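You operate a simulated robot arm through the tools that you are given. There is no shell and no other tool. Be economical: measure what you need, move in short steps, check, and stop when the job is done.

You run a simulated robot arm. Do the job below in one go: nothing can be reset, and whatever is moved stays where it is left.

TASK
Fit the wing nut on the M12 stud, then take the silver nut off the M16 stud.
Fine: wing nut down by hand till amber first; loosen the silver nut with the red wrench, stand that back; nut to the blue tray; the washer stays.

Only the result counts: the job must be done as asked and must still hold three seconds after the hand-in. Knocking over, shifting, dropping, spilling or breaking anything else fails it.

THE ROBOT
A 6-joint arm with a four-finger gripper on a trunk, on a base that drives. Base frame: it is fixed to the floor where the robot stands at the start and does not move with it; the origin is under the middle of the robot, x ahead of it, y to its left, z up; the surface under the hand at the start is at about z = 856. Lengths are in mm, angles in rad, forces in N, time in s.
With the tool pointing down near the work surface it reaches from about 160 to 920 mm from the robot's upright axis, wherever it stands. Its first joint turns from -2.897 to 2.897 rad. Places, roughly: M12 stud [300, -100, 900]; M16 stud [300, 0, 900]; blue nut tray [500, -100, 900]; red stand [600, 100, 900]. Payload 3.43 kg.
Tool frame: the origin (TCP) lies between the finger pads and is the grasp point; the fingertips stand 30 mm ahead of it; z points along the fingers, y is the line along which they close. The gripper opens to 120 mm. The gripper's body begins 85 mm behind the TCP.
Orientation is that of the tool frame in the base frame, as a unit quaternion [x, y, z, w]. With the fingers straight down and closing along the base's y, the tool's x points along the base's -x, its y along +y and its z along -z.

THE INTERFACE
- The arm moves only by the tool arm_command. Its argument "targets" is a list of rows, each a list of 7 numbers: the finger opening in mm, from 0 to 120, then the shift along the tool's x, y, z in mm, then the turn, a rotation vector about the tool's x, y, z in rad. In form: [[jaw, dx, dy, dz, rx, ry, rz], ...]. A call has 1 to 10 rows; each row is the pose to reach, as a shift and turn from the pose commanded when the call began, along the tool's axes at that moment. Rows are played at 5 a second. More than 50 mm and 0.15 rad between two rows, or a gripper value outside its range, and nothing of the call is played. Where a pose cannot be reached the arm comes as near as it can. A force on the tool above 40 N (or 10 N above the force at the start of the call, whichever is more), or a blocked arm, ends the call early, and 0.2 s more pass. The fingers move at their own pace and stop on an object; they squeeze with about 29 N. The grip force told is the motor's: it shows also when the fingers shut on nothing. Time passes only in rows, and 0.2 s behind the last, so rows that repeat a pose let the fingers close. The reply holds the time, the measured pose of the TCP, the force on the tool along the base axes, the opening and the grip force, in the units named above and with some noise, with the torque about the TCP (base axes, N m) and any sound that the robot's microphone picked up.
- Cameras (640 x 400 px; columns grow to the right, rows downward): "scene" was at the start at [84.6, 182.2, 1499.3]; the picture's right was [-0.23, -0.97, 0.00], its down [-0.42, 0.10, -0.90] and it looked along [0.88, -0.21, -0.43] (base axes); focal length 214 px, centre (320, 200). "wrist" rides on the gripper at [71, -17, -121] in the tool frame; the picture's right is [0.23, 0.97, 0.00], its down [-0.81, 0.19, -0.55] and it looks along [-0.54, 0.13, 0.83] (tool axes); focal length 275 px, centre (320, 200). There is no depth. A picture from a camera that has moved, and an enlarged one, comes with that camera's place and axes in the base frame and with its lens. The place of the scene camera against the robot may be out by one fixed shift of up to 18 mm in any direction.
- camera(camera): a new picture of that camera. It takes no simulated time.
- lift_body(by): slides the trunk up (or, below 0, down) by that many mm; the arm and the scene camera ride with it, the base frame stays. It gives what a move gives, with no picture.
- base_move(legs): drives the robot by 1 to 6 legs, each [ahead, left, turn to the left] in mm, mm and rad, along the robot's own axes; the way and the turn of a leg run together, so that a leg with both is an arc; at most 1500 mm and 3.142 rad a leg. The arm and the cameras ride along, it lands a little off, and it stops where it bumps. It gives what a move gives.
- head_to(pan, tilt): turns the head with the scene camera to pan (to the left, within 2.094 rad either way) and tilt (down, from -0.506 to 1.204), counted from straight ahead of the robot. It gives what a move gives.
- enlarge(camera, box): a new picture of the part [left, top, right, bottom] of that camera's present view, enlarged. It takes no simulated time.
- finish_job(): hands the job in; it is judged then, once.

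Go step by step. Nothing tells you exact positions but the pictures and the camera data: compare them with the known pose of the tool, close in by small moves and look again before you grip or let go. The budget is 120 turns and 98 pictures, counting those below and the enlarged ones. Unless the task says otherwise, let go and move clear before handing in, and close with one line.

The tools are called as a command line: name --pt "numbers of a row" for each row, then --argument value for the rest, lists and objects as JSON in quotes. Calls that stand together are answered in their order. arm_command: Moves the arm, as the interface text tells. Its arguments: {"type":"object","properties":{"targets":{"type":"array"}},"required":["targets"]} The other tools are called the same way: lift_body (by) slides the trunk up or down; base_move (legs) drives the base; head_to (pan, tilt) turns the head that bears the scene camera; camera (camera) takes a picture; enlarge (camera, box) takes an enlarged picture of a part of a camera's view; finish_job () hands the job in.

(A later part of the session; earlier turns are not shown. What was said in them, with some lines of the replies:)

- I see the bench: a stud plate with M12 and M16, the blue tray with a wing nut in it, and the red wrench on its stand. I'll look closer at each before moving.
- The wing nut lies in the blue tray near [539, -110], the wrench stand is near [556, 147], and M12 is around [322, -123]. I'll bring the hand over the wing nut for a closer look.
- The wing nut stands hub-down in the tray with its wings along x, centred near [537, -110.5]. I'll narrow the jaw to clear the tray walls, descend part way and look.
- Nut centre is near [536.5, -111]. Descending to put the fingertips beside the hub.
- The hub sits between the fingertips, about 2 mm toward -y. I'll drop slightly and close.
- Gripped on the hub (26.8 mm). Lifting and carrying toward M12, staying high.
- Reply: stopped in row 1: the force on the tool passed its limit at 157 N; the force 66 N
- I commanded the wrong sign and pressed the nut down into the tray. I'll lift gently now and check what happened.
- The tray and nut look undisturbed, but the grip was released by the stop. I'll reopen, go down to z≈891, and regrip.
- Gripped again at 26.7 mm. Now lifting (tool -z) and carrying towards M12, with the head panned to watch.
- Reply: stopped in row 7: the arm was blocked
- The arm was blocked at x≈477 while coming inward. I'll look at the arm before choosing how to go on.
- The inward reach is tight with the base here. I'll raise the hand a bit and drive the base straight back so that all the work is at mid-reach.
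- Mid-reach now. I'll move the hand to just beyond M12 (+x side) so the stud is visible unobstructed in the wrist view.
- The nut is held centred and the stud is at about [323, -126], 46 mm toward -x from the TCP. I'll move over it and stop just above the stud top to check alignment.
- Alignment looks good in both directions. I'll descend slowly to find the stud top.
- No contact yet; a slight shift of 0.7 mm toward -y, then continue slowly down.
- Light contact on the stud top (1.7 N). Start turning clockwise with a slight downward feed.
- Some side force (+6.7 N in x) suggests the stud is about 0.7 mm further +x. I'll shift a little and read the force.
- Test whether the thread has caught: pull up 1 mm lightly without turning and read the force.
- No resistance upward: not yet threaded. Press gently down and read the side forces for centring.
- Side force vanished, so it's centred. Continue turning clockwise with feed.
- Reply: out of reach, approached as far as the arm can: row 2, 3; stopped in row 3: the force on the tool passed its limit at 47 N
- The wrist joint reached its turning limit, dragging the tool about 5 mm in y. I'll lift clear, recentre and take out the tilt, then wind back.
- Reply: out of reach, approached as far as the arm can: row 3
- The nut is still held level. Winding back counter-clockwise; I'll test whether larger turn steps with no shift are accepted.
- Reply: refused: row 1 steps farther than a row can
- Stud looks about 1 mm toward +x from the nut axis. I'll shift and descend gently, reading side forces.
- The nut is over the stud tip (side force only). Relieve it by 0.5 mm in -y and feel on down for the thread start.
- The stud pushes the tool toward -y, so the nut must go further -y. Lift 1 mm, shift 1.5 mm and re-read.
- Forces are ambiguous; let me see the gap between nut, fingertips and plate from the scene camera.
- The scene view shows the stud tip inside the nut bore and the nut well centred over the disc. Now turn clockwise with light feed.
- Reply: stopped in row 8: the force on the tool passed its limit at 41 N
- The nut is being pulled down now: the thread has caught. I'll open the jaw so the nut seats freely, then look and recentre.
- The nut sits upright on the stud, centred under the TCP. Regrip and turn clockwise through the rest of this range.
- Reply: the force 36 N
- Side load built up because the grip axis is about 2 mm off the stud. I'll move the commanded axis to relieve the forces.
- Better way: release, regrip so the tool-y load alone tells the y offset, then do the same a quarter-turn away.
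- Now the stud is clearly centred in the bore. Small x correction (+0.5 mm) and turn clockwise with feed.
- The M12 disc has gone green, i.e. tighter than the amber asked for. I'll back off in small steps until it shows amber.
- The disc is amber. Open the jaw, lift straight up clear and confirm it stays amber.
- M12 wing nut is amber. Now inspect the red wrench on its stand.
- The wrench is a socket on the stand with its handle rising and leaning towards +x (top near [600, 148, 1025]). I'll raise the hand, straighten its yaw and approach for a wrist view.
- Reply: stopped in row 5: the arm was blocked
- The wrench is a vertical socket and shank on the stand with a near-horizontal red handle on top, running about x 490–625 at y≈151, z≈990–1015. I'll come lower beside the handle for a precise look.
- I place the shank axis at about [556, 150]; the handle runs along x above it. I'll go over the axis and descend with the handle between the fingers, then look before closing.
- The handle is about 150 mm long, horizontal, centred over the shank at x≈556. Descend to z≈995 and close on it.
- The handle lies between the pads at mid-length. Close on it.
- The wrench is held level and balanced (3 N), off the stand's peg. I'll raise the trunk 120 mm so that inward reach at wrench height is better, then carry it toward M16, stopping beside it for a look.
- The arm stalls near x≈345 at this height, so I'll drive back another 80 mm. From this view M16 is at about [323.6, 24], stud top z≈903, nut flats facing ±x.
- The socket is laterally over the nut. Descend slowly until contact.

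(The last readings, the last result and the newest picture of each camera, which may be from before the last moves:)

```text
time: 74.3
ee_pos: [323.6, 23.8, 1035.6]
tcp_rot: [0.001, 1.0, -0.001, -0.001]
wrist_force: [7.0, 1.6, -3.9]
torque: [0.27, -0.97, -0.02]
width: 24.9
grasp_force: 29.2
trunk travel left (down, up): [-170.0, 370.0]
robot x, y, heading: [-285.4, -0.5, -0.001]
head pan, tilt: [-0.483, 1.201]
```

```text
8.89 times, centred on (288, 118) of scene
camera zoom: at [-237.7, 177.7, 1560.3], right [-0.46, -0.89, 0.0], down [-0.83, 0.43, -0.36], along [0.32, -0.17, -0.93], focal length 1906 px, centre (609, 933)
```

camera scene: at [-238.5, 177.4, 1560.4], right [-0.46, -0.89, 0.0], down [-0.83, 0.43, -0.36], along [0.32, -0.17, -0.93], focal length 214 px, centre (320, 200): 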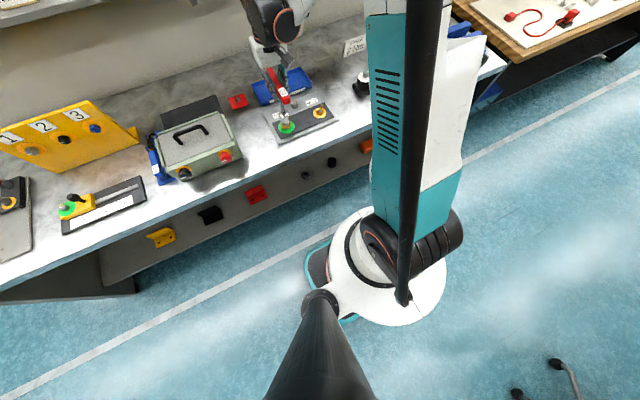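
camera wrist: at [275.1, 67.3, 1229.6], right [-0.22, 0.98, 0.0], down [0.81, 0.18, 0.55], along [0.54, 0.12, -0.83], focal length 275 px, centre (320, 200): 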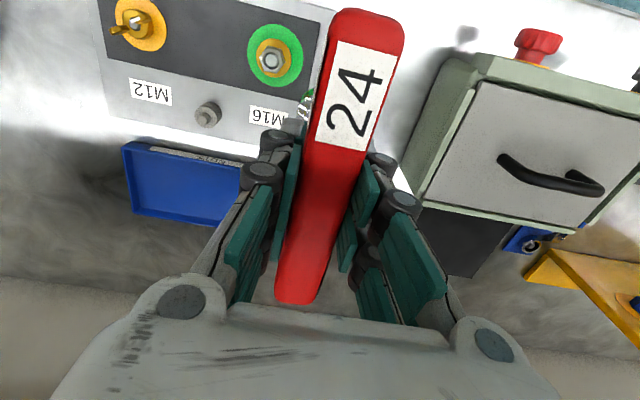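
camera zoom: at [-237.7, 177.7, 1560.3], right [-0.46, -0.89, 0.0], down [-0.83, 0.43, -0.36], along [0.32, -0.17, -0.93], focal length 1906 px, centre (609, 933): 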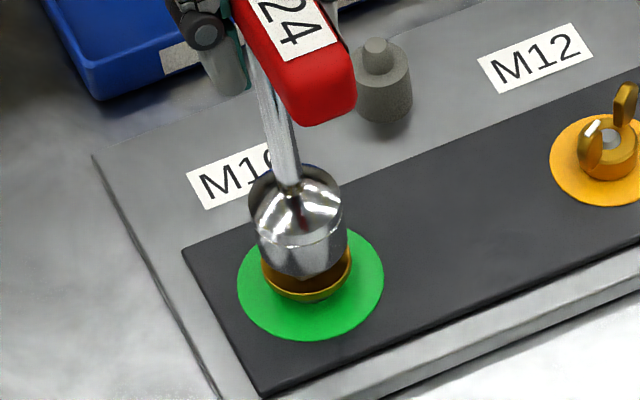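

The socket is around the stud with a +x side push of 7 N. Shift to relieve it.

arm_command --pt "15 -0.8 0.3 0 0 0 0" --pt "15 -1.5 0.5 0 0 0 0" --pt "15 -1.5 0.5 0 0 0 0"

```text
time: 75.1
ee_pos: [324.5, 23.4, 1036.1]
tcp_rot: [0.0, 1.0, 0.0, -0.002]
wrist_force: [-1.6, -0.8, -3.1]
torque: [-0.01, 0.0, -0.03]
width: 24.7
grasp_force: 29.0
trunk travel left (down, up): [-170.0, 370.0]
robot x, y, heading: [-282.0, -0.8, 0.002]
head pan, tilt: [-0.483, 1.201]
```

Relieved. Continue down in small steps.

arm_command --pt "15 0 0 1 0 0 0" --pt "15 0 0 2 0 0 0" --pt "15 0 0 3 0 0 0"

arm_command --pt "15 0 0 1 0 0 0" --pt "15 0 0 2 0 0 0" --pt "15 0 0 3 0 0 0"

enlarge --camera "scene" --box '[265, 95, 310, 140]'

```text
time: 75.9
ee_pos: [324.1, 23.8, 1030.8]
tcp_rot: [0.0, 1.0, -0.001, -0.001]
wrist_force: [-0.5, -0.2, -3.9]
torque: [0.02, 0.0, 0.0]
width: 24.9
grasp_force: 28.8
trunk travel left (down, up): [-170.0, 370.0]
robot x, y, heading: [-282.4, -1.7, 0.004]
head pan, tilt: [-0.483, 1.201]
```

```text
time: 76.8
ee_pos: [326.3, 23.6, 1031.5]
tcp_rot: [0.0, 1.0, -0.001, 0.002]
wrist_force: [4.4, -1.6, 18.6]
torque: [-0.06, 0.08, 0.15]
width: 25.6
grasp_force: 29.2
trunk travel left (down, up): [-170.0, 370.0]
robot x, y, heading: [-282.7, -1.0, 0.004]
head pan, tilt: [-0.483, 1.201]
stopped in row 3: the force on the tool passed its limit at 40 N (the readings are from after the stop); the commanded pose is now the measured one
```

```text
8.89 times, centred on (288, 118) of scene
camera zoom: at [-239.5, 177.1, 1560.4], right [-0.46, -0.89, 0.0], down [-0.83, 0.43, -0.36], along [0.32, -0.17, -0.93], focal length 1906 px, centre (609, 933)
```

zoom: 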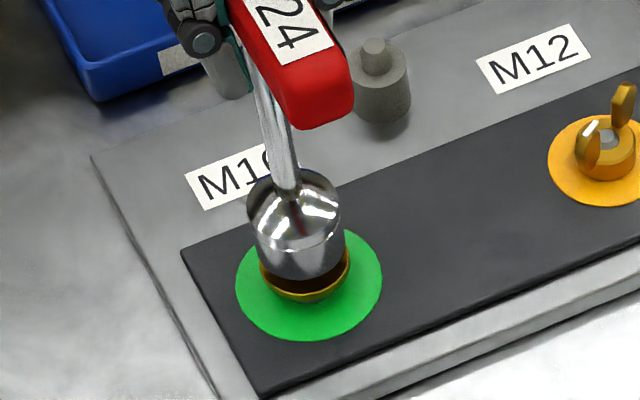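

Contact on the nut top: the hex is probably not lined up. Turn slowly counter-clockwise under light pressure until it drops.

arm_command --pt "15 0 0 0 0 0 -0.05" --pt "15 0 0 0.1 0 0 -0.1" --pt "15 0 0 0.2 0 0 -0.15" --pt "15 0 0 0.3 0 0 -0.2" --pt "15 0 0 0.4 0 0 -0.25" --pt "15 0 0 0.5 0 0 -0.3"

```text
time: 78.2
ee_pos: [324.8, 23.9, 1029.4]
tcp_rot: [-0.15, 0.989, -0.001, 0.001]
wrist_force: [4.5, -1.9, 12.4]
torque: [0.01, -0.02, -0.2]
width: 27.3
grasp_force: 28.6
trunk travel left (down, up): [-170.0, 370.0]
robot x, y, heading: [-288.5, -3.0, 0.003]
head pan, tilt: [-0.483, 1.201]
```

enlarge --camera "scene" --box '[265, 85, 315, 140]'

camera --camera "wrist"

```text
7.27 times, centred on (290, 112) of scene
camera zoom: at [-239.0, 177.1, 1560.4], right [-0.46, -0.89, 0.0], down [-0.83, 0.43, -0.36], along [0.32, -0.17, -0.93], focal length 1560 px, centre (538, 836)
```

zoom: 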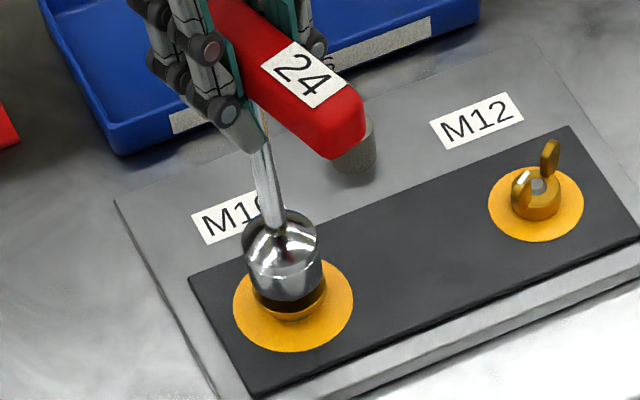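

```text
28 pictures are left
camera wrist: at [262.3, -12.4, 1148.6], right [-0.51, 0.86, 0.0], down [0.72, 0.42, 0.55], along [0.48, 0.28, -0.83], focal length 275 px, centre (320, 200)
```

wrist: 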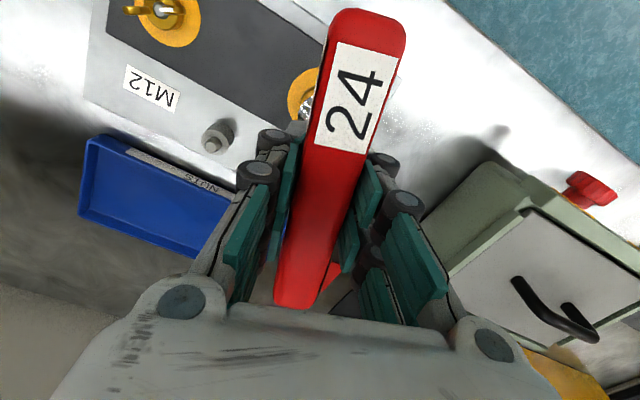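

The socket is engaged: M16's disc went from green to amber. Turn a bit more counter-clockwise to make it properly loose.

arm_command --pt "15 0 0 -0.3 0 0 -0.1" --pt "15 0 0 -0.4 0 0 -0.2" --pt "15 0 0 -0.5 0 0 -0.3" --pt "15 0 0 -0.6 0 0 -0.4" --pt "15 0 0 -0.7 0 0 -0.5" --pt "15 0 0 -0.8 0 0 -0.6"

enlarge --camera "scene" --box '[265, 85, 315, 140]'

```text
time: 79.5
ee_pos: [325.3, 23.9, 1031.3]
tcp_rot: [-0.436, 0.9, 0.0, 0.0]
wrist_force: [-0.5, 2.2, 15.6]
torque: [-0.06, 0.07, -0.07]
width: 26.3
grasp_force: 29.0
trunk travel left (down, up): [-170.0, 370.0]
robot x, y, heading: [-283.8, 0.4, 0.003]
head pan, tilt: [-0.483, 1.201]
```

```text
7.27 times, centred on (290, 112) of scene
camera zoom: at [-239.6, 177.7, 1560.4], right [-0.46, -0.89, 0.0], down [-0.83, 0.43, -0.36], along [0.32, -0.17, -0.93], focal length 1560 px, centre (538, 836)
```

zoom: 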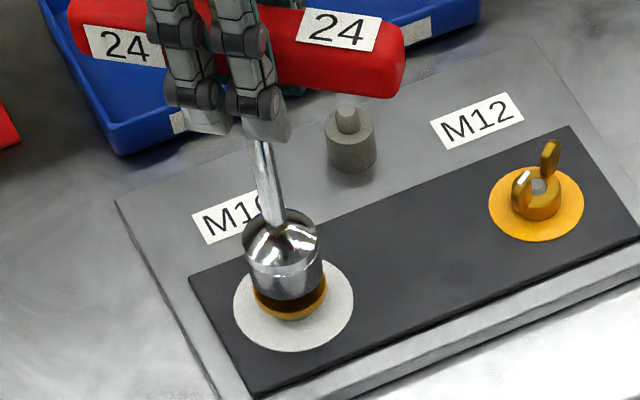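

White: the nut is loose. Lift the wrench straight off and check.

arm_command --pt "15 0 0 -5 0 0 0" --pt "15 0 0 -12 0 0 0" --pt "15 0 0 -22 0 0 0" --pt "15 0 0 -50 0 0 0" --pt "15 0 0 -90 0 0 0"

camera --camera "wrist"

enlarge --camera "scene" --box '[260, 60, 330, 140]'

```text
time: 80.8
ee_pos: [326.9, 24.4, 1119.7]
tcp_rot: [-0.434, 0.901, -0.002, 0.0]
wrist_force: [0.0, 0.1, -2.9]
torque: [0.01, 0.0, 0.0]
width: 24.7
grasp_force: 29.1
trunk travel left (down, up): [-170.0, 370.0]
robot x, y, heading: [-282.6, 1.1, 0.002]
head pan, tilt: [-0.483, 1.201]
```

```text
26 pictures are left
camera wrist: at [295.5, -42.3, 1238.7], right [-0.91, 0.42, 0.0], down [0.35, 0.76, 0.55], along [0.24, 0.5, -0.83], focal length 275 px, centre (320, 200)
```

wrist: 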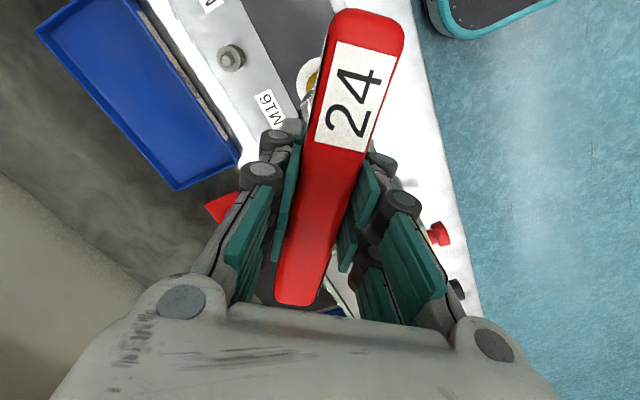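

```text
5.00 times, centred on (295, 100) of scene
camera zoom: at [-238.7, 177.4, 1560.4], right [-0.46, -0.89, 0.0], down [-0.83, 0.43, -0.36], along [0.32, -0.17, -0.93], focal length 1072 px, centre (445, 700)
```

zoom: 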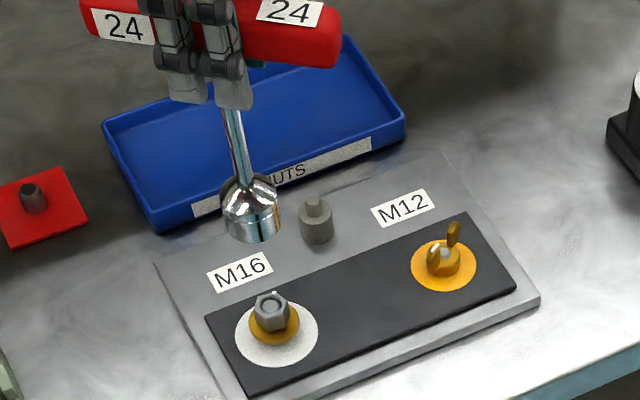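

Nut stayed on the stud; the wrench is off. Straighten the yaw and carry it back above the red stand.

arm_command --pt "15 0 0 0 0 0 0.15" --pt "15 0 0 0 0 0 0.3" --pt "15 0 0 0 0 0 0.45" --pt "15 0 0 0 0 0 0.6" --pt "15 0 0 0 0 0 0.75" --pt "15 0 0 0 0 0 0.898"

arm_command --pt "15 -40 20 0 0 0 0" --pt "15 -80 40 0 0 0 0" --pt "15 -120 60 0 0 0 0" --pt "15 -160 85 0 0 0 0" --pt "15 -200 110 0 0 0 0" --pt "15 -231 126 0 0 0 0" --pt "15 -231 126 0 0 0 0" --pt "15 -231 126 0 0 0 0"

arm_command --pt "15 0 0 30 0 0 0" --pt "15 0 0 60 0 0 0" --pt "15 0 0 90 0 0 0" --pt "15 0 0 90 0 0 0"

camera --camera "scene"

```text
time: 82.2
ee_pos: [326.5, 24.8, 1119.9]
tcp_rot: [0.0, 1.0, 0.0, 0.001]
wrist_force: [0.6, 0.4, -3.7]
torque: [-0.02, -0.02, 0.02]
width: 24.7
grasp_force: 29.0
trunk travel left (down, up): [-170.0, 370.0]
robot x, y, heading: [-280.8, 0.1, 0.003]
head pan, tilt: [-0.483, 1.201]
```

```text
time: 84.0
ee_pos: [556.9, 150.5, 1121.4]
tcp_rot: [0.0, 1.0, -0.001, 0.001]
wrist_force: [-0.3, 0.5, -2.9]
torque: [-0.01, -0.04, -0.02]
width: 24.8
grasp_force: 29.0
trunk travel left (down, up): [-170.0, 370.0]
robot x, y, heading: [-283.4, -3.0, 0.004]
head pan, tilt: [-0.483, 1.201]
```

```text
time: 85.0
ee_pos: [557.8, 153.8, 1028.1]
tcp_rot: [-0.001, 1.0, -0.001, 0.0]
wrist_force: [0.0, -0.4, -2.9]
torque: [-0.01, 0.01, 0.02]
width: 24.5
grasp_force: 29.3
trunk travel left (down, up): [-170.0, 370.0]
robot x, y, heading: [-278.0, 2.0, -0.0]
head pan, tilt: [-0.483, 1.201]
```

```text
24 pictures are left
camera scene: at [-237.8, 177.6, 1560.4], right [-0.46, -0.89, 0.0], down [-0.83, 0.43, -0.36], along [0.32, -0.17, -0.93], focal length 214 px, centre (320, 200)
```

scene: 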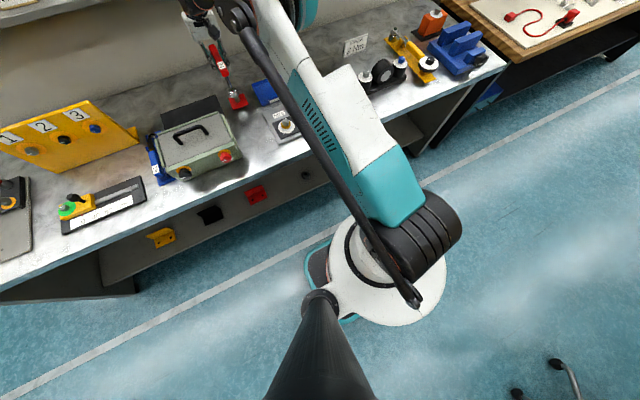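

enlarge --camera "scene" --box '[210, 75, 260, 115]'

arm_command --pt "15 0 0 0 0 0 0"

```text
10.00 times, centred on (235, 95) of scene
camera zoom: at [-237.8, 177.6, 1560.4], right [-0.46, -0.89, 0.0], down [-0.83, 0.43, -0.36], along [0.32, -0.17, -0.93], focal length 2145 px, centre (1170, 1250)
```

zoom: 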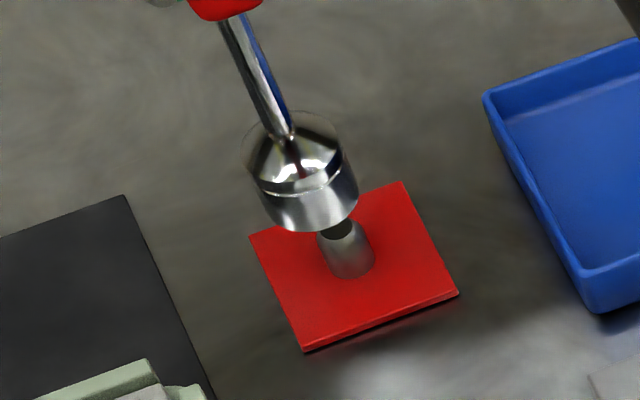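

```text
time: 85.3
ee_pos: [557.7, 151.7, 1028.3]
tcp_rot: [-0.001, 1.0, 0.0, 0.0]
wrist_force: [0.1, 0.5, -2.9]
torque: [-0.01, 0.03, 0.0]
width: 25.0
grasp_force: 29.0
trunk travel left (down, up): [-170.0, 370.0]
robot x, y, heading: [-283.7, -2.0, 0.006]
head pan, tilt: [-0.483, 1.201]
```

The socket looks about 3 mm toward +y and a few mm toward +x of the peg. Shift, lower to just above the peg and look again.

arm_command --pt "15 2.5 -2.8 0 0 0 0" --pt "15 2.5 -2.8 9 0 0 0" --pt "15 2.5 -2.8 9 0 0 0"

enlarge --camera "scene" --box '[225, 85, 255, 115]'

```text
time: 86.2
ee_pos: [554.7, 148.5, 1020.7]
tcp_rot: [-0.001, 1.0, -0.001, 0.0]
wrist_force: [0.0, -0.2, -4.1]
torque: [0.0, 0.02, 0.0]
width: 24.6
grasp_force: 29.3
trunk travel left (down, up): [-170.0, 370.0]
robot x, y, heading: [-281.3, 0.4, 0.001]
head pan, tilt: [-0.483, 1.201]
```

```text
13.33 times, centred on (240, 100) of scene
camera zoom: at [-237.8, 177.6, 1560.4], right [-0.46, -0.89, 0.0], down [-0.83, 0.43, -0.36], along [0.32, -0.17, -0.93], focal length 2860 px, centre (1387, 1533)
```

zoom: 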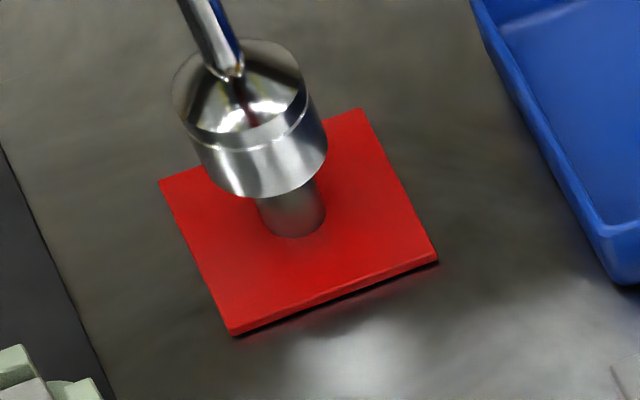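

Now aligned with the peg. Lower slowly watching forces.

arm_command --pt "15 0 0 3 0 0 0" --pt "15 0 0 6 0 0 0" --pt "15 0 0 9 0 0 0" --pt "15 0 0 12 0 0 0"

```text
time: 87.2
ee_pos: [555.5, 147.5, 1008.0]
tcp_rot: [-0.001, 1.0, -0.001, 0.0]
wrist_force: [-0.6, 0.1, -3.7]
torque: [0.01, 0.0, 0.01]
width: 24.6
grasp_force: 29.5
trunk travel left (down, up): [-170.0, 370.0]
robot x, y, heading: [-286.3, -1.2, 0.004]
head pan, tilt: [-0.483, 1.201]
```

No side force. Continue to the base, softly.

arm_command --pt "15 0 0 2 0 0 0" --pt "15 0 0 4 0 0 0" --pt "15 0 0 6 0 0 0" --pt "15 0 0 8 0 0 0"

arm_command --pt "15 0 0 1 0 0 0" --pt "15 0 0 2 0 0 0"

enlarge --camera "scene" --box '[225, 85, 255, 115]'

```text
time: 88.2
ee_pos: [554.7, 147.7, 999.8]
tcp_rot: [-0.001, 1.0, -0.001, 0.0]
wrist_force: [0.6, 0.5, -2.4]
torque: [-0.03, 0.0, -0.01]
width: 24.5
grasp_force: 29.2
trunk travel left (down, up): [-170.0, 370.0]
robot x, y, heading: [-284.7, -2.7, -0.0]
head pan, tilt: [-0.483, 1.201]
```

```text
time: 88.8
ee_pos: [554.2, 147.8, 998.1]
tcp_rot: [-0.001, 1.0, -0.001, -0.001]
wrist_force: [-0.2, 0.4, -2.5]
torque: [0.01, -0.01, -0.02]
width: 24.8
grasp_force: 28.9
trunk travel left (down, up): [-170.0, 370.0]
robot x, y, heading: [-283.7, -0.6, 0.004]
head pan, tilt: [-0.483, 1.201]
```

```text
13.33 times, centred on (240, 100) of scene
camera zoom: at [-238.0, 177.5, 1560.4], right [-0.46, -0.89, 0.0], down [-0.83, 0.43, -0.36], along [0.32, -0.17, -0.93], focal length 2860 px, centre (1387, 1533)
```

zoom: 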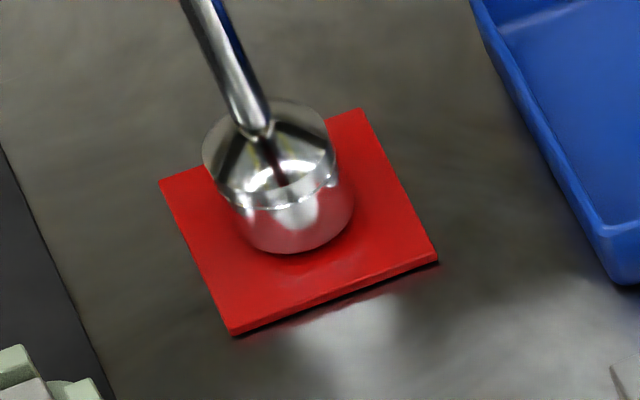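

About 4–5 mm remain to the base. Continue gently.

arm_command --pt "15 0 0 1 0 0 0" --pt "15 0 0 2 0 0 0" --pt "15 0 0 3 0 0 0"

arm_command --pt "15 0 0 0.5 0 0 0" --pt "15 0 0 1 0 0 0"

```text
time: 89.5
ee_pos: [554.8, 147.1, 995.3]
tcp_rot: [-0.001, 1.0, 0.0, 0.0]
wrist_force: [1.3, -0.1, -2.8]
torque: [0.02, -0.03, -0.02]
width: 24.8
grasp_force: 29.2
trunk travel left (down, up): [-170.0, 370.0]
robot x, y, heading: [-284.7, 1.1, 0.003]
head pan, tilt: [-0.483, 1.201]
```

```text
time: 90.2
ee_pos: [555.7, 146.6, 996.1]
tcp_rot: [-0.001, 1.0, -0.001, 0.001]
wrist_force: [0.3, -0.7, 6.6]
torque: [-0.11, 0.15, 0.04]
width: 24.9
grasp_force: 29.1
trunk travel left (down, up): [-170.0, 370.0]
robot x, y, heading: [-284.7, -0.5, -0.0]
head pan, tilt: [-0.483, 1.201]
```

Contact at the original height: it is seated. Open evenly, check, and lift clear.

arm_command --pt "15 0 0 -0.3 0 0 0" --pt "40 0 0 -0.3 0 0 0" --pt "70 0 0 -0.3 0 0 0" --pt "70 0 0 -0.3 0 0 0" --pt "70 0 0 -30 0 0 0" --pt "70 0 0 -75 0 0 0" --pt "70 0 0 -120 0 0 0"

enlarge --camera "scene" --box '[190, 30, 330, 150]'

```text
time: 91.8
ee_pos: [553.4, 148.3, 1118.0]
tcp_rot: [0.0, 1.0, -0.001, 0.001]
wrist_force: [0.1, -0.2, 0.3]
torque: [-0.04, 0.03, -0.03]
width: 70.1
grasp_force: 0.0
trunk travel left (down, up): [-170.0, 370.0]
robot x, y, heading: [-281.7, 1.4, 0.005]
head pan, tilt: [-0.483, 1.201]
```

```text
3.33 times, centred on (260, 90) of scene
camera zoom: at [-238.7, 177.4, 1560.4], right [-0.46, -0.89, 0.0], down [-0.83, 0.43, -0.36], along [0.32, -0.17, -0.93], focal length 715 px, centre (520, 567)
```

zoom: 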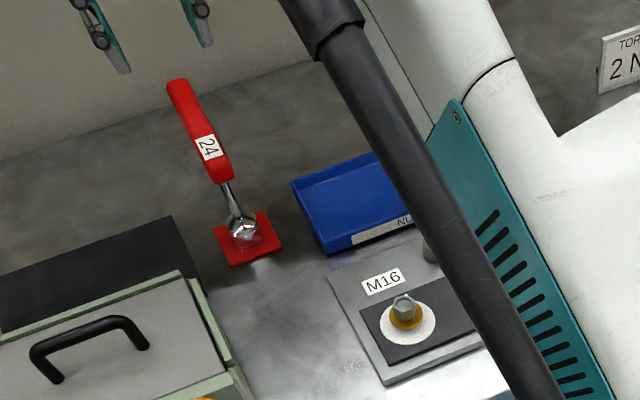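

The wrench stands back as before. Now go to the M16 nut with an empty jaw for a close view.

arm_command --pt "70 40 -28 0 0 0 0" --pt "70 80 -56 0 0 0 0" --pt "70 120 -84 0 0 0 0" --pt "70 150 -105 0 0 0 0" --pt "70 180 -126 0 0 0 0" --pt "70 180 -126 45 0 0 0" --pt "70 180 -126 90 0 0 0" --pt "70 180 -126 120 0 0 0" --pt "70 180 -126 120 0 0 0"

enlarge --camera "wrist" --box '[220, 0, 420, 160]'

```text
time: 93.8
ee_pos: [375.1, 21.0, 992.9]
tcp_rot: [0.0, 1.0, 0.0, 0.0]
wrist_force: [0.5, -0.4, 0.9]
torque: [0.03, 0.0, 0.02]
width: 69.8
grasp_force: 0.0
trunk travel left (down, up): [-170.0, 370.0]
robot x, y, heading: [-283.8, -0.5, 0.002]
head pan, tilt: [-0.483, 1.201]
```

```text
2.50 times, centred on (320, 80) of wrist
camera zoom: at [304.0, 5.0, 1112.5], right [-0.23, 0.97, 0.0], down [0.81, 0.19, 0.55], along [0.54, 0.13, -0.83], focal length 688 px, centre (320, 500)
```

zoom: 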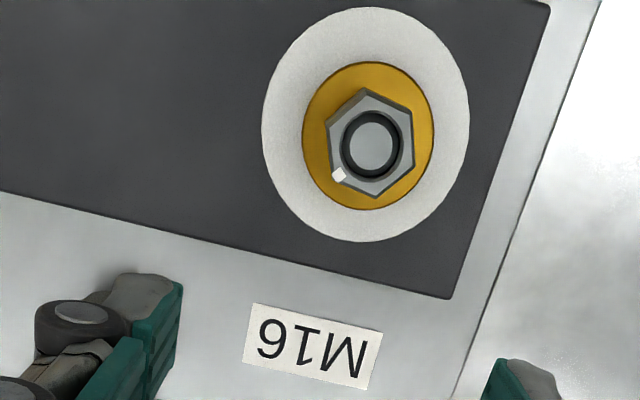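

M16 sits 53 mm toward -x of the TCP; the nut's flats are turned 18° from the tool's axis. I'll go above it and turn the hand +2.82 rad (flat-aligned, leaving the full range to unscrew counter-clockwise).

arm_command --pt "60 27 1.3 0 0 0 0" --pt "60 53.3 2.7 0 0 0 0" --pt "60 53.3 2.7 0 0 0 0.15" --pt "60 53.3 2.7 0 0 0 0.3" --pt "60 53.3 2.7 0 0 0 0.45" --pt "60 53.3 2.7 0 0 0 0.6" --pt "60 53.3 2.7 0 0 0 0.75" --pt "60 53.3 2.7 0 0 0 0.9" --pt "60 53.3 2.7 0 0 0 1.05" --pt "60 53.3 2.7 0 0 0 1.2"

arm_command --pt "60 0 0 0 0 0 0.15" --pt "60 0 0 0 0 0 0.3" --pt "60 0 0 0 0 0 0.45" --pt "60 0 0 0 0 0 0.6" --pt "60 0 0 0 0 0 0.75" --pt "60 0 0 0 0 0 0.9" --pt "60 0 0 0 0 0 1.05" --pt "60 0 0 0 0 0 1.2" --pt "60 0 0 0 0 0 1.35" --pt "60 0 0 0 0 0 1.5"

arm_command --pt "60 0 0 10 0 0 0.12" --pt "60 0 0 30 0 0 0.12" --pt "60 0 0 45 0 0 0.12" --pt "60 0 0 45 0 0 0.12"

enlarge --camera "wrist" --box '[220, 70, 420, 230]'

```text
time: 96.0
ee_pos: [320.6, 23.8, 995.7]
tcp_rot: [0.565, 0.825, 0.0, 0.001]
wrist_force: [-0.4, 0.4, 0.8]
torque: [-0.03, 0.01, -0.01]
width: 60.2
grasp_force: 0.2
trunk travel left (down, up): [-170.0, 370.0]
robot x, y, heading: [-284.5, -2.4, -0.001]
head pan, tilt: [-0.483, 1.201]
```

```text
time: 98.2
ee_pos: [320.7, 24.6, 995.6]
tcp_rot: [0.976, 0.219, 0.0, 0.001]
wrist_force: [-1.0, -0.2, -0.5]
torque: [0.03, 0.05, 0.03]
width: 60.3
grasp_force: 0.1
trunk travel left (down, up): [-170.0, 370.0]
robot x, y, heading: [-280.0, -1.7, 0.003]
head pan, tilt: [-0.483, 1.201]
```

```text
time: 99.2
ee_pos: [320.9, 22.7, 949.5]
tcp_rot: [0.987, 0.161, 0.0, 0.001]
wrist_force: [0.5, 0.1, -0.3]
torque: [0.02, -0.01, -0.01]
width: 60.1
grasp_force: 0.0
trunk travel left (down, up): [-170.0, 370.0]
robot x, y, heading: [-280.9, -2.7, 0.005]
head pan, tilt: [-0.483, 1.201]
```

```text
2.50 times, centred on (320, 150) of wrist
camera zoom: at [382.4, 62.8, 1068.3], right [0.53, -0.85, 0.0], down [-0.71, -0.44, 0.55], along [-0.47, -0.29, -0.83], focal length 688 px, centre (320, 325)
```

zoom: 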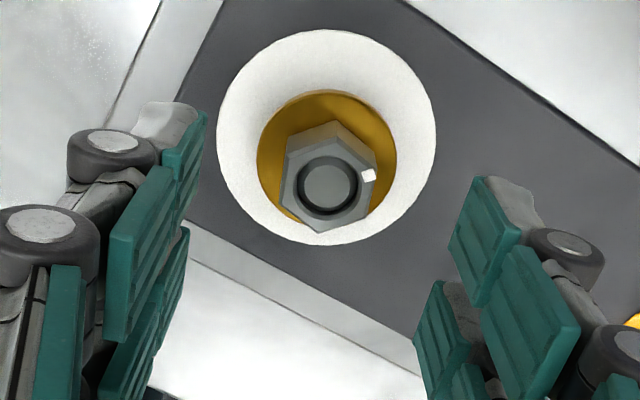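

Flats are roughly aligned. The two views put the stud at x≈324 (±2); I'll shift 3 mm that way, descend beside the nut and compare again at close range.

arm_command --pt "60 3.2 0.5 10 0 0 0" --pt "60 3.2 0.5 22 0 0 0" --pt "60 3.2 0.5 30 0 0 0" --pt "60 3.2 0.5 30 0 0 0"

enlarge --camera "wrist" --box '[220, 70, 420, 230]'

enlarge --camera "scene" --box '[265, 90, 315, 140]'

```text
time: 100.2
ee_pos: [324.6, 24.6, 920.8]
tcp_rot: [0.987, 0.161, 0.0, 0.001]
wrist_force: [0.8, 0.3, -0.2]
torque: [0.0, -0.02, -0.01]
width: 59.8
grasp_force: 0.1
trunk travel left (down, up): [-170.0, 370.0]
robot x, y, heading: [-279.2, -0.7, 0.008]
head pan, tilt: [-0.483, 1.201]
```

```text
2.50 times, centred on (320, 150) of wrist
camera zoom: at [387.0, 64.3, 1039.5], right [0.53, -0.85, 0.0], down [-0.71, -0.44, 0.55], along [-0.47, -0.29, -0.83], focal length 688 px, centre (320, 325)
```

zoom: 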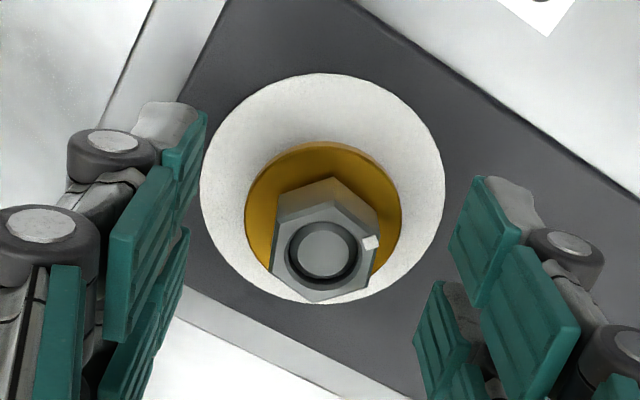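

```text
8.00 times, centred on (290, 115) of scene
camera zoom: at [-238.4, 177.4, 1560.4], right [-0.46, -0.89, 0.0], down [-0.83, 0.43, -0.36], along [0.32, -0.17, -0.93], focal length 1716 px, centre (560, 880)
```

zoom: 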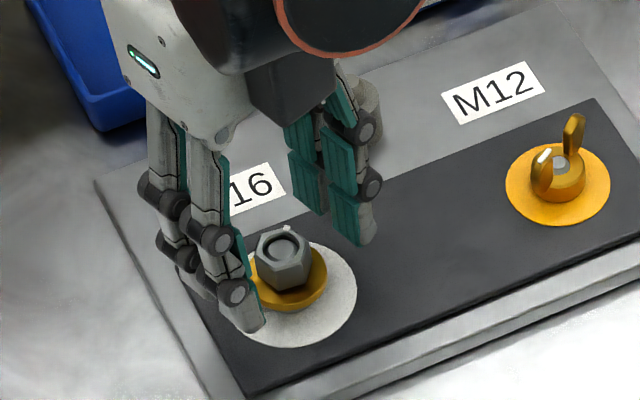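

Centred now (about 1 mm off in tool y). Drop to grip height, close on the flats and read the side force.

arm_command --pt "60 0 0.9 2 0 0 0" --pt "60 0 0.9 5 0 0 0" --pt "40 0 0.9 5 0 0 0" --pt "15 0 0.9 5 0 0 0" --pt "15 0 0.9 5 0 0 0" --pt "15 0 0.9 5 0 0 0"

```text
time: 101.5
ee_pos: [326.3, 24.2, 915.9]
tcp_rot: [0.987, 0.16, 0.0, 0.002]
wrist_force: [-0.4, 4.3, 0.3]
torque: [0.1, -0.01, -0.02]
width: 23.6
grasp_force: 28.8
trunk travel left (down, up): [-170.0, 370.0]
robot x, y, heading: [-282.7, -3.7, 0.005]
head pan, tilt: [-0.483, 1.201]
```

Gripped on the flats (23.6 mm). Slight y relief and unscrew counter-clockwise with a small lift.

arm_command --pt "15 0 -0.4 0 0 0 0" --pt "15 0 -0.4 -0.05 0 0 -0.15" --pt "15 0 -0.4 -0.1 0 0 -0.3" --pt "15 0 -0.4 -0.15 0 0 -0.45" --pt "15 0 -0.4 -0.2 0 0 -0.6" --pt "15 0 -0.4 -0.25 0 0 -0.75" --pt "15 0 -0.4 -0.3 0 0 -0.9" --pt "15 0 -0.4 -0.35 0 0 -1.05" --pt "15 0 -0.4 -0.4 0 0 -1.2" --pt "15 0 -0.4 -0.45 0 0 -1.35"

```text
time: 103.8
ee_pos: [324.9, 25.0, 916.6]
tcp_rot: [0.669, 0.743, 0.001, 0.001]
wrist_force: [5.0, 13.1, 22.2]
torque: [0.38, -0.12, -0.04]
width: 23.4
grasp_force: 28.8
trunk travel left (down, up): [-170.0, 370.0]
robot x, y, heading: [-283.2, 3.1, 0.005]
head pan, tilt: [-0.483, 1.201]
```

The nut climbs faster than I lifted, and there's a side load. Relieve (shift ~1 mm, lift 1 mm), then continue with a larger lift per turn.

arm_command --pt "15 0.5 0.2 -0.5 0 0 0" --pt "15 0.9 0.3 -0.9 0 0 0" --pt "15 0.9 0.3 -0.9 0 0 0"

arm_command --pt "15 0 0 -0.08 0 0 -0.15" --pt "15 0 0 -0.16 0 0 -0.3" --pt "15 0 0 -0.24 0 0 -0.45" --pt "15 0 0 -0.32 0 0 -0.6" --pt "15 0 0 -0.4 0 0 -0.75"

```text
time: 104.5
ee_pos: [324.2, 24.0, 917.0]
tcp_rot: [0.67, 0.742, -0.001, 0.001]
wrist_force: [-7.2, 3.3, 4.5]
torque: [0.12, 0.19, 0.01]
width: 23.6
grasp_force: 28.7
trunk travel left (down, up): [-170.0, 370.0]
robot x, y, heading: [-283.7, -0.4, 0.001]
head pan, tilt: [-0.483, 1.201]
```

```text
time: 105.8
ee_pos: [323.8, 23.9, 918.6]
tcp_rot: [0.351, 0.936, 0.0, 0.002]
wrist_force: [-4.5, -5.7, 15.9]
torque: [-0.11, 0.16, -0.06]
width: 23.8
grasp_force: 29.0
trunk travel left (down, up): [-170.0, 370.0]
robot x, y, heading: [-283.0, 0.6, 0.002]
head pan, tilt: [-0.483, 1.201]
```

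arm_command --pt "15 0 -0.4 -0.6 0 0 0" --pt "15 0 -0.4 -0.73 0 0 -0.15" --pt "15 0 -0.4 -0.86 0 0 -0.3" --pt "15 0 -0.4 -0.99 0 0 -0.45" --pt "15 0 -0.4 -1.12 0 0 -0.6" --pt "15 0 -0.4 -1.25 0 0 -0.75" --pt "15 0 -0.4 -1.38 0 0 -0.9" --pt "15 0 -0.4 -1.5 0 0 -1.05"

enlarge --camera "scene" --box '[265, 90, 315, 140]'

```text
time: 107.5
ee_pos: [324.8, 24.4, 918.8]
tcp_rot: [-0.166, 0.986, -0.001, 0.001]
wrist_force: [-4.1, -8.5, -0.5]
torque: [-0.2, 0.08, -0.3]
width: 21.4
grasp_force: 28.7
trunk travel left (down, up): [-170.0, 370.0]
robot x, y, heading: [-284.1, 3.8, 0.009]
head pan, tilt: [-0.483, 1.201]
```

```text
8.00 times, centred on (290, 115) of scene
camera zoom: at [-238.9, 176.6, 1560.4], right [-0.46, -0.89, 0.0], down [-0.83, 0.43, -0.36], along [0.32, -0.17, -0.93], focal length 1716 px, centre (560, 880)
```

zoom: 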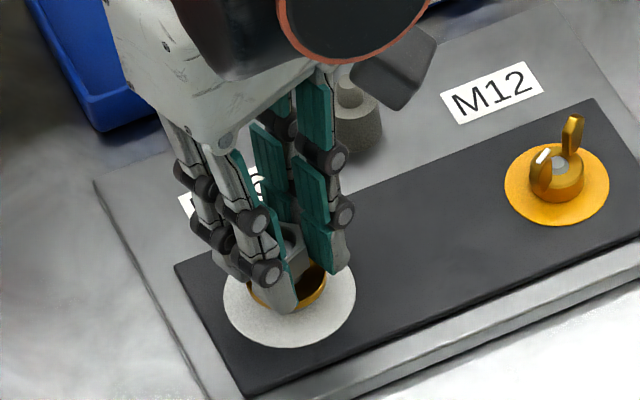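

enlarge --camera "wrist" --box '[240, 90, 400, 220]'

```text
3.08 times, centred on (320, 155) of wrist
camera zoom: at [262.2, -14.9, 1037.1], right [-0.54, 0.84, 0.0], down [0.7, 0.45, 0.55], along [0.47, 0.3, -0.83], focal length 847 px, centre (320, 338)
```

zoom: 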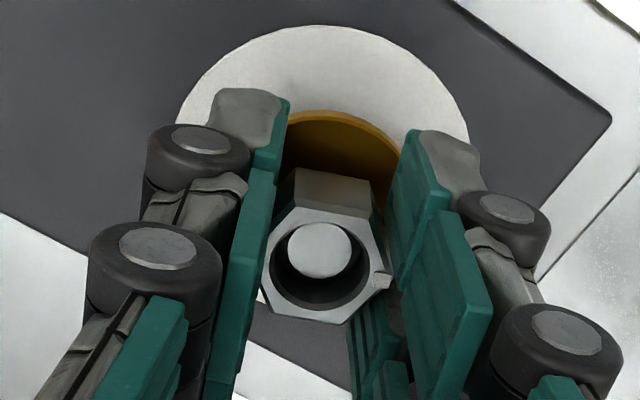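

The nut has turned in the grip and its bore looks loose around the stud, so it may be off the thread. Try lifting gently.

arm_command --pt "15 0 0 -1 0 0 0" --pt "15 0 0 -2 0 0 0" --pt "15 0 0 -3 0 0 0"

enlarge --camera "wrist" --box '[240, 90, 400, 220]'

```text
time: 108.3
ee_pos: [324.9, 24.7, 921.6]
tcp_rot: [-0.165, 0.986, -0.002, 0.0]
wrist_force: [-0.3, -0.3, -0.6]
torque: [0.05, -0.03, 0.01]
width: 21.3
grasp_force: 29.0
trunk travel left (down, up): [-170.0, 370.0]
robot x, y, heading: [-285.5, 4.1, 0.002]
head pan, tilt: [-0.483, 1.201]
```

```text
3.08 times, centred on (320, 155) of wrist
camera zoom: at [262.5, -13.7, 1040.3], right [-0.54, 0.84, 0.0], down [0.7, 0.45, 0.55], along [0.47, 0.29, -0.83], focal length 847 px, centre (320, 338)
```

zoom: 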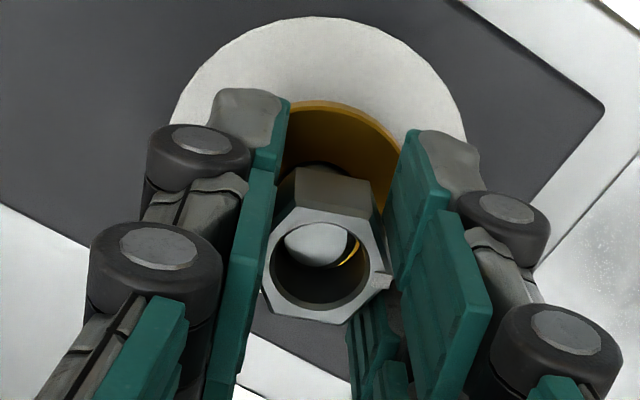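

The nut comes up freely. Lift straight off the stud.

arm_command --pt "15 0 0 -4 0 0 0" --pt "15 0 0 -9 0 0 0" --pt "15 0 0 -15 0 0 0" --pt "15 0 0 -30 0 0 0" --pt "15 0 0 -60 0 0 0" --pt "15 0 0 -90 0 0 0"

enlarge --camera "scene" --box '[250, 60, 330, 145]'

camera --camera "wrist"

```text
time: 109.8
ee_pos: [323.0, 23.5, 1011.8]
tcp_rot: [-0.165, 0.986, 0.0, 0.001]
wrist_force: [-0.1, -0.5, -1.2]
torque: [0.0, -0.03, -0.02]
width: 21.4
grasp_force: 29.3
trunk travel left (down, up): [-170.0, 370.0]
robot x, y, heading: [-287.0, -1.0, -0.001]
head pan, tilt: [-0.483, 1.201]
```

```text
4.71 times, centred on (290, 102) of scene
camera zoom: at [-238.9, 177.4, 1560.4], right [-0.46, -0.89, 0.0], down [-0.83, 0.43, -0.36], along [0.32, -0.17, -0.93], focal length 1009 px, centre (461, 659)
```

zoom: 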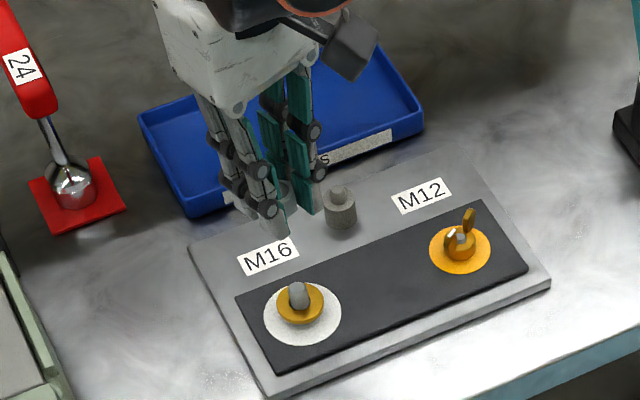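

```text
11 pictures are left
camera wrist: at [261.6, -15.0, 1131.0], right [-0.53, 0.85, 0.0], down [0.7, 0.45, 0.55], along [0.47, 0.29, -0.83], focal length 275 px, centre (320, 200)
```

wrist: 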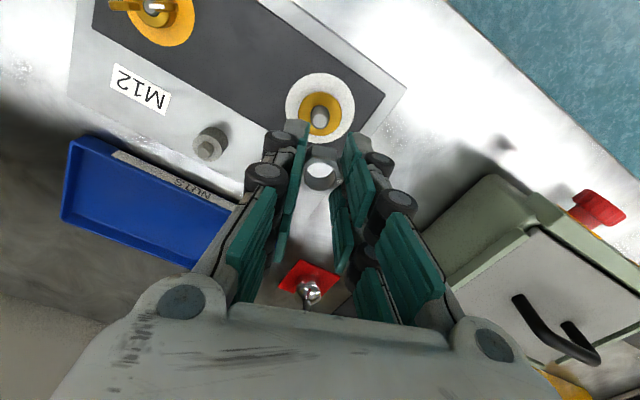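

The washer remains and the nut is in hand. Carry it over the middle of the blue tray, about [537, -58].

arm_command --pt "15 0 0 0 0 0 0.12" --pt "15 0 0 0 0 0 0.24" --pt "15 0 0 0 0 0 0.332"

arm_command --pt "15 -40 -15 0 0 0 0" --pt "15 -80 -30 0 0 0 0" --pt "15 -120 -45 0 0 0 0" --pt "15 -160 -60 0 0 0 0" --pt "15 -200 -75 0 0 0 0" --pt "15 -213 -81 0 0 0 0" --pt "15 -213 -81 30 0 0 0" --pt "15 -213 -81 60 0 0 0" --pt "15 -213 -81 60 0 0 0"

camera --camera "wrist"

enlarge --camera "scene" --box '[230, 60, 350, 150]'

```text
time: 110.5
ee_pos: [325.2, 23.3, 1010.2]
tcp_rot: [0.001, 1.0, 0.0, 0.002]
wrist_force: [-0.5, 0.6, 0.0]
torque: [0.01, 0.03, -0.02]
width: 21.4
grasp_force: 28.8
trunk travel left (down, up): [-170.0, 370.0]
robot x, y, heading: [-283.8, 2.2, 0.002]
head pan, tilt: [-0.483, 1.201]
```

```text
time: 112.5
ee_pos: [538.0, -57.9, 950.0]
tcp_rot: [0.0, 1.0, -0.001, 0.0]
wrist_force: [-0.3, -0.7, -1.1]
torque: [-0.02, 0.0, -0.05]
width: 21.5
grasp_force: 29.0
trunk travel left (down, up): [-170.0, 370.0]
robot x, y, heading: [-281.7, 2.3, 0.006]
head pan, tilt: [-0.483, 1.201]
```

```text
10 pictures are left
camera wrist: at [466.0, -74.2, 1070.3], right [-0.23, 0.97, 0.0], down [0.81, 0.19, 0.55], along [0.54, 0.13, -0.83], focal length 275 px, centre (320, 200)
```

wrist: 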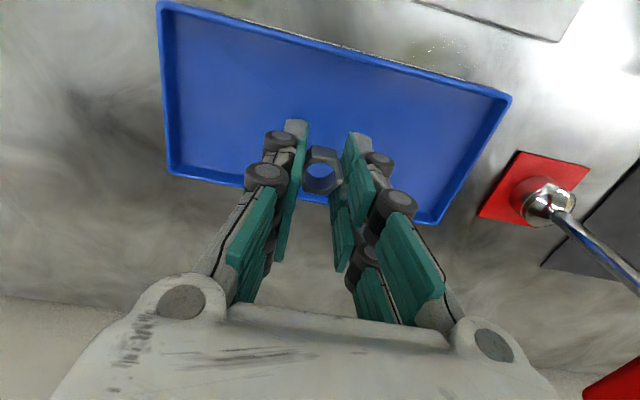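

```text
4.44 times, centred on (290, 105) of scene
camera zoom: at [-238.1, 177.3, 1560.4], right [-0.46, -0.89, 0.0], down [-0.83, 0.43, -0.36], along [0.32, -0.17, -0.93], focal length 953 px, centre (453, 622)
```

zoom: 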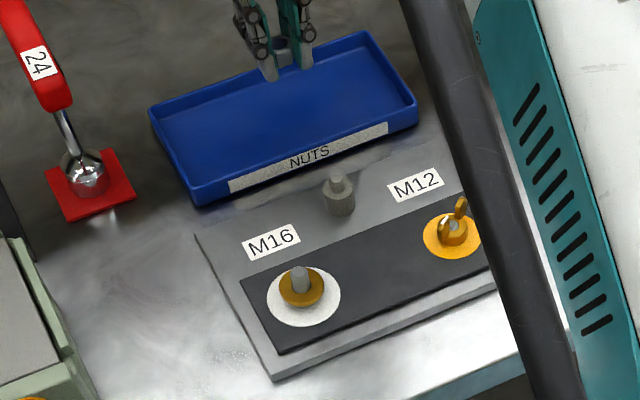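

The nut is over the tray. Shift 12 mm toward its middle and lower until light contact.

arm_command --pt "15 12 0 10 0 0 0" --pt "15 12 0 30 0 0 0" --pt "15 12 0 42 0 0 0" --pt "15 12 0 46 0 0 0"

arm_command --pt "15 0 0 1 0 0 0" --pt "15 0 0 2 0 0 0" --pt "15 0 0 3 0 0 0"

enlarge --camera "scene" --box '[265, 65, 325, 105]'

```text
time: 113.5
ee_pos: [525.4, -56.7, 905.4]
tcp_rot: [0.0, 1.0, -0.001, 0.001]
wrist_force: [0.0, -0.1, -0.1]
torque: [-0.01, 0.02, 0.02]
width: 21.5
grasp_force: 29.1
trunk travel left (down, up): [-170.0, 370.0]
robot x, y, heading: [-283.9, 2.1, 0.008]
head pan, tilt: [-0.483, 1.201]
```

```text
time: 114.3
ee_pos: [525.3, -56.2, 901.5]
tcp_rot: [0.001, 1.0, -0.001, 0.0]
wrist_force: [0.4, -0.2, -0.5]
torque: [-0.03, 0.01, -0.01]
width: 21.6
grasp_force: 28.9
trunk travel left (down, up): [-170.0, 370.0]
robot x, y, heading: [-282.9, 0.4, 0.001]
head pan, tilt: [-0.483, 1.201]
```

```text
10.00 times, centred on (295, 85) of scene
camera zoom: at [-238.3, 177.4, 1560.4], right [-0.46, -0.89, 0.0], down [-0.83, 0.43, -0.36], along [0.32, -0.17, -0.93], focal length 2145 px, centre (570, 1350)
```

zoom: 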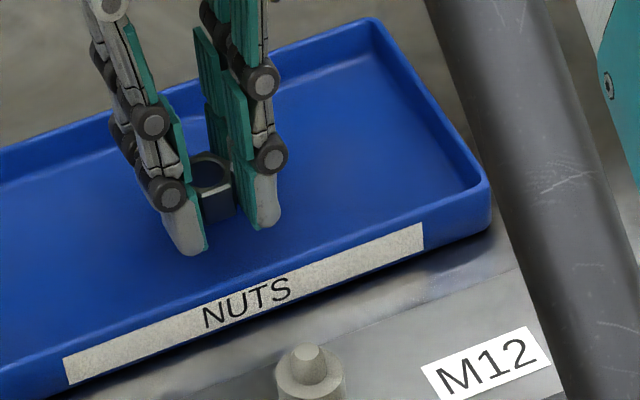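

arm_command --pt "15 0 0 1.5 0 0 0" --pt "15 0 0 3 0 0 0" --pt "15 0 0 4.5 0 0 0"

arm_command --pt "15 0 0 1 0 0 0" --pt "15 0 0 2 0 0 0" --pt "15 0 0 3 0 0 0"

arm_command --pt "15 0 0 1 0 0 0" --pt "15 0 0 2 0 0 0"

```text
time: 115.2
ee_pos: [525.1, -56.9, 898.9]
tcp_rot: [0.0, 1.0, -0.001, 0.0]
wrist_force: [0.3, -0.6, -1.4]
torque: [0.0, -0.02, -0.01]
width: 21.2
grasp_force: 28.4
trunk travel left (down, up): [-170.0, 370.0]
robot x, y, heading: [-281.0, -1.4, 0.003]
head pan, tilt: [-0.483, 1.201]
```

```text
time: 116.0
ee_pos: [524.8, -57.2, 894.5]
tcp_rot: [0.0, 1.0, -0.001, 0.001]
wrist_force: [0.5, -0.9, -0.4]
torque: [-0.02, -0.01, 0.02]
width: 21.4
grasp_force: 29.1
trunk travel left (down, up): [-170.0, 370.0]
robot x, y, heading: [-280.0, -2.2, 0.005]
head pan, tilt: [-0.483, 1.201]
```

```text
time: 116.5
ee_pos: [524.9, -56.7, 893.7]
tcp_rot: [0.001, 1.0, -0.001, 0.002]
wrist_force: [-0.9, -0.9, -1.5]
torque: [0.02, 0.0, 0.02]
width: 21.4
grasp_force: 29.8
trunk travel left (down, up): [-170.0, 370.0]
robot x, y, heading: [-283.1, 3.5, 0.007]
head pan, tilt: [-0.483, 1.201]
```

arm_command --pt "15 0 0 1 0 0 0" --pt "15 0 0 2 0 0 0"

enlarge --camera "scene" --box '[270, 70, 310, 100]'

```text
time: 117.2
ee_pos: [526.8, -55.9, 890.7]
tcp_rot: [0.001, 1.0, 0.0, 0.002]
wrist_force: [0.2, 0.8, -1.0]
torque: [0.03, -0.01, 0.01]
width: 21.7
grasp_force: 28.4
trunk travel left (down, up): [-170.0, 370.0]
robot x, y, heading: [-284.0, 0.7, 0.003]
head pan, tilt: [-0.483, 1.201]
```

```text
13.33 times, centred on (290, 85) of scene
camera zoom: at [-238.3, 177.4, 1560.4], right [-0.46, -0.89, 0.0], down [-0.83, 0.43, -0.36], along [0.32, -0.17, -0.93], focal length 2860 px, centre (720, 1733)
```

zoom: 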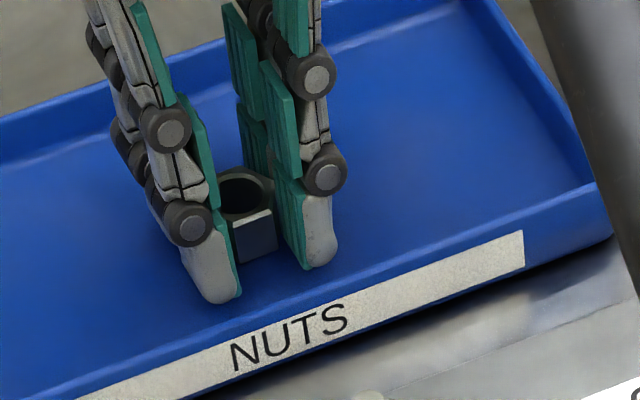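

The nut is a millimetre or two above the tray floor. Lower one more, open and lift clear.

arm_command --pt "15 0 0 1 0 0 0" --pt "30 0 0 1 0 0 0" --pt "48 0 0 1 0 0 0" --pt "48 0 0 1 0 0 0" --pt "48 0 0 -20 0 0 0" --pt "48 0 0 -60 0 0 0" --pt "48 0 0 -110 0 0 0" --pt "48 0 0 -150 0 0 0"

camera --camera "wrist"

enlarge --camera "scene" --box '[210, 40, 350, 150]'

```text
time: 119.0
ee_pos: [524.5, -56.9, 1040.9]
tcp_rot: [0.0, 1.0, -0.001, 0.0]
wrist_force: [0.2, -0.3, 0.4]
torque: [-0.01, 0.01, -0.01]
width: 47.9
grasp_force: 0.0
trunk travel left (down, up): [-170.0, 370.0]
robot x, y, heading: [-281.4, 2.7, 0.004]
head pan, tilt: [-0.483, 1.201]
```

```text
6 pictures are left
camera wrist: at [453.2, -73.0, 1160.7], right [-0.23, 0.97, 0.0], down [0.81, 0.19, 0.55], along [0.54, 0.13, -0.83], focal length 275 px, centre (320, 200)
```

wrist: 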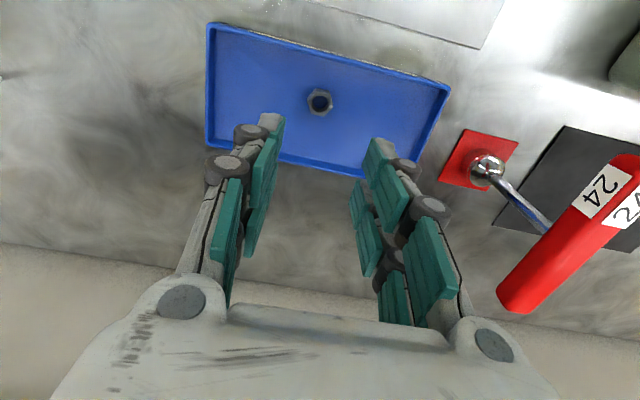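

```text
3.64 times, centred on (280, 95) of scene
camera zoom: at [-238.8, 177.4, 1560.4], right [-0.46, -0.89, 0.0], down [-0.83, 0.43, -0.36], along [0.32, -0.17, -0.93], focal length 780 px, centre (466, 582)
```

zoom: 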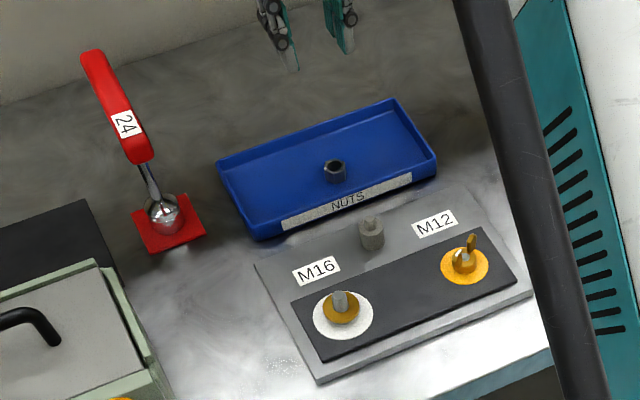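

Everything is in place: the wing nut shows amber on M12, the silver nut lies in the blue tray, the washer is still on M16, and the wrench stands on its stand with the hand clear. Handing in.

finish_job

```text
The job is handed in.
```

The job is handed in: the wing nut is fitted on M12 with its disc amber, the silver nut is in the blue tray, the washer is still on M16, and the red wrench is back on its stand. Two slips on the way: I briefly pressed the wing nut into the tray (157 N peak, no visible damage), and I overtightened it to green before backing it off to amber.
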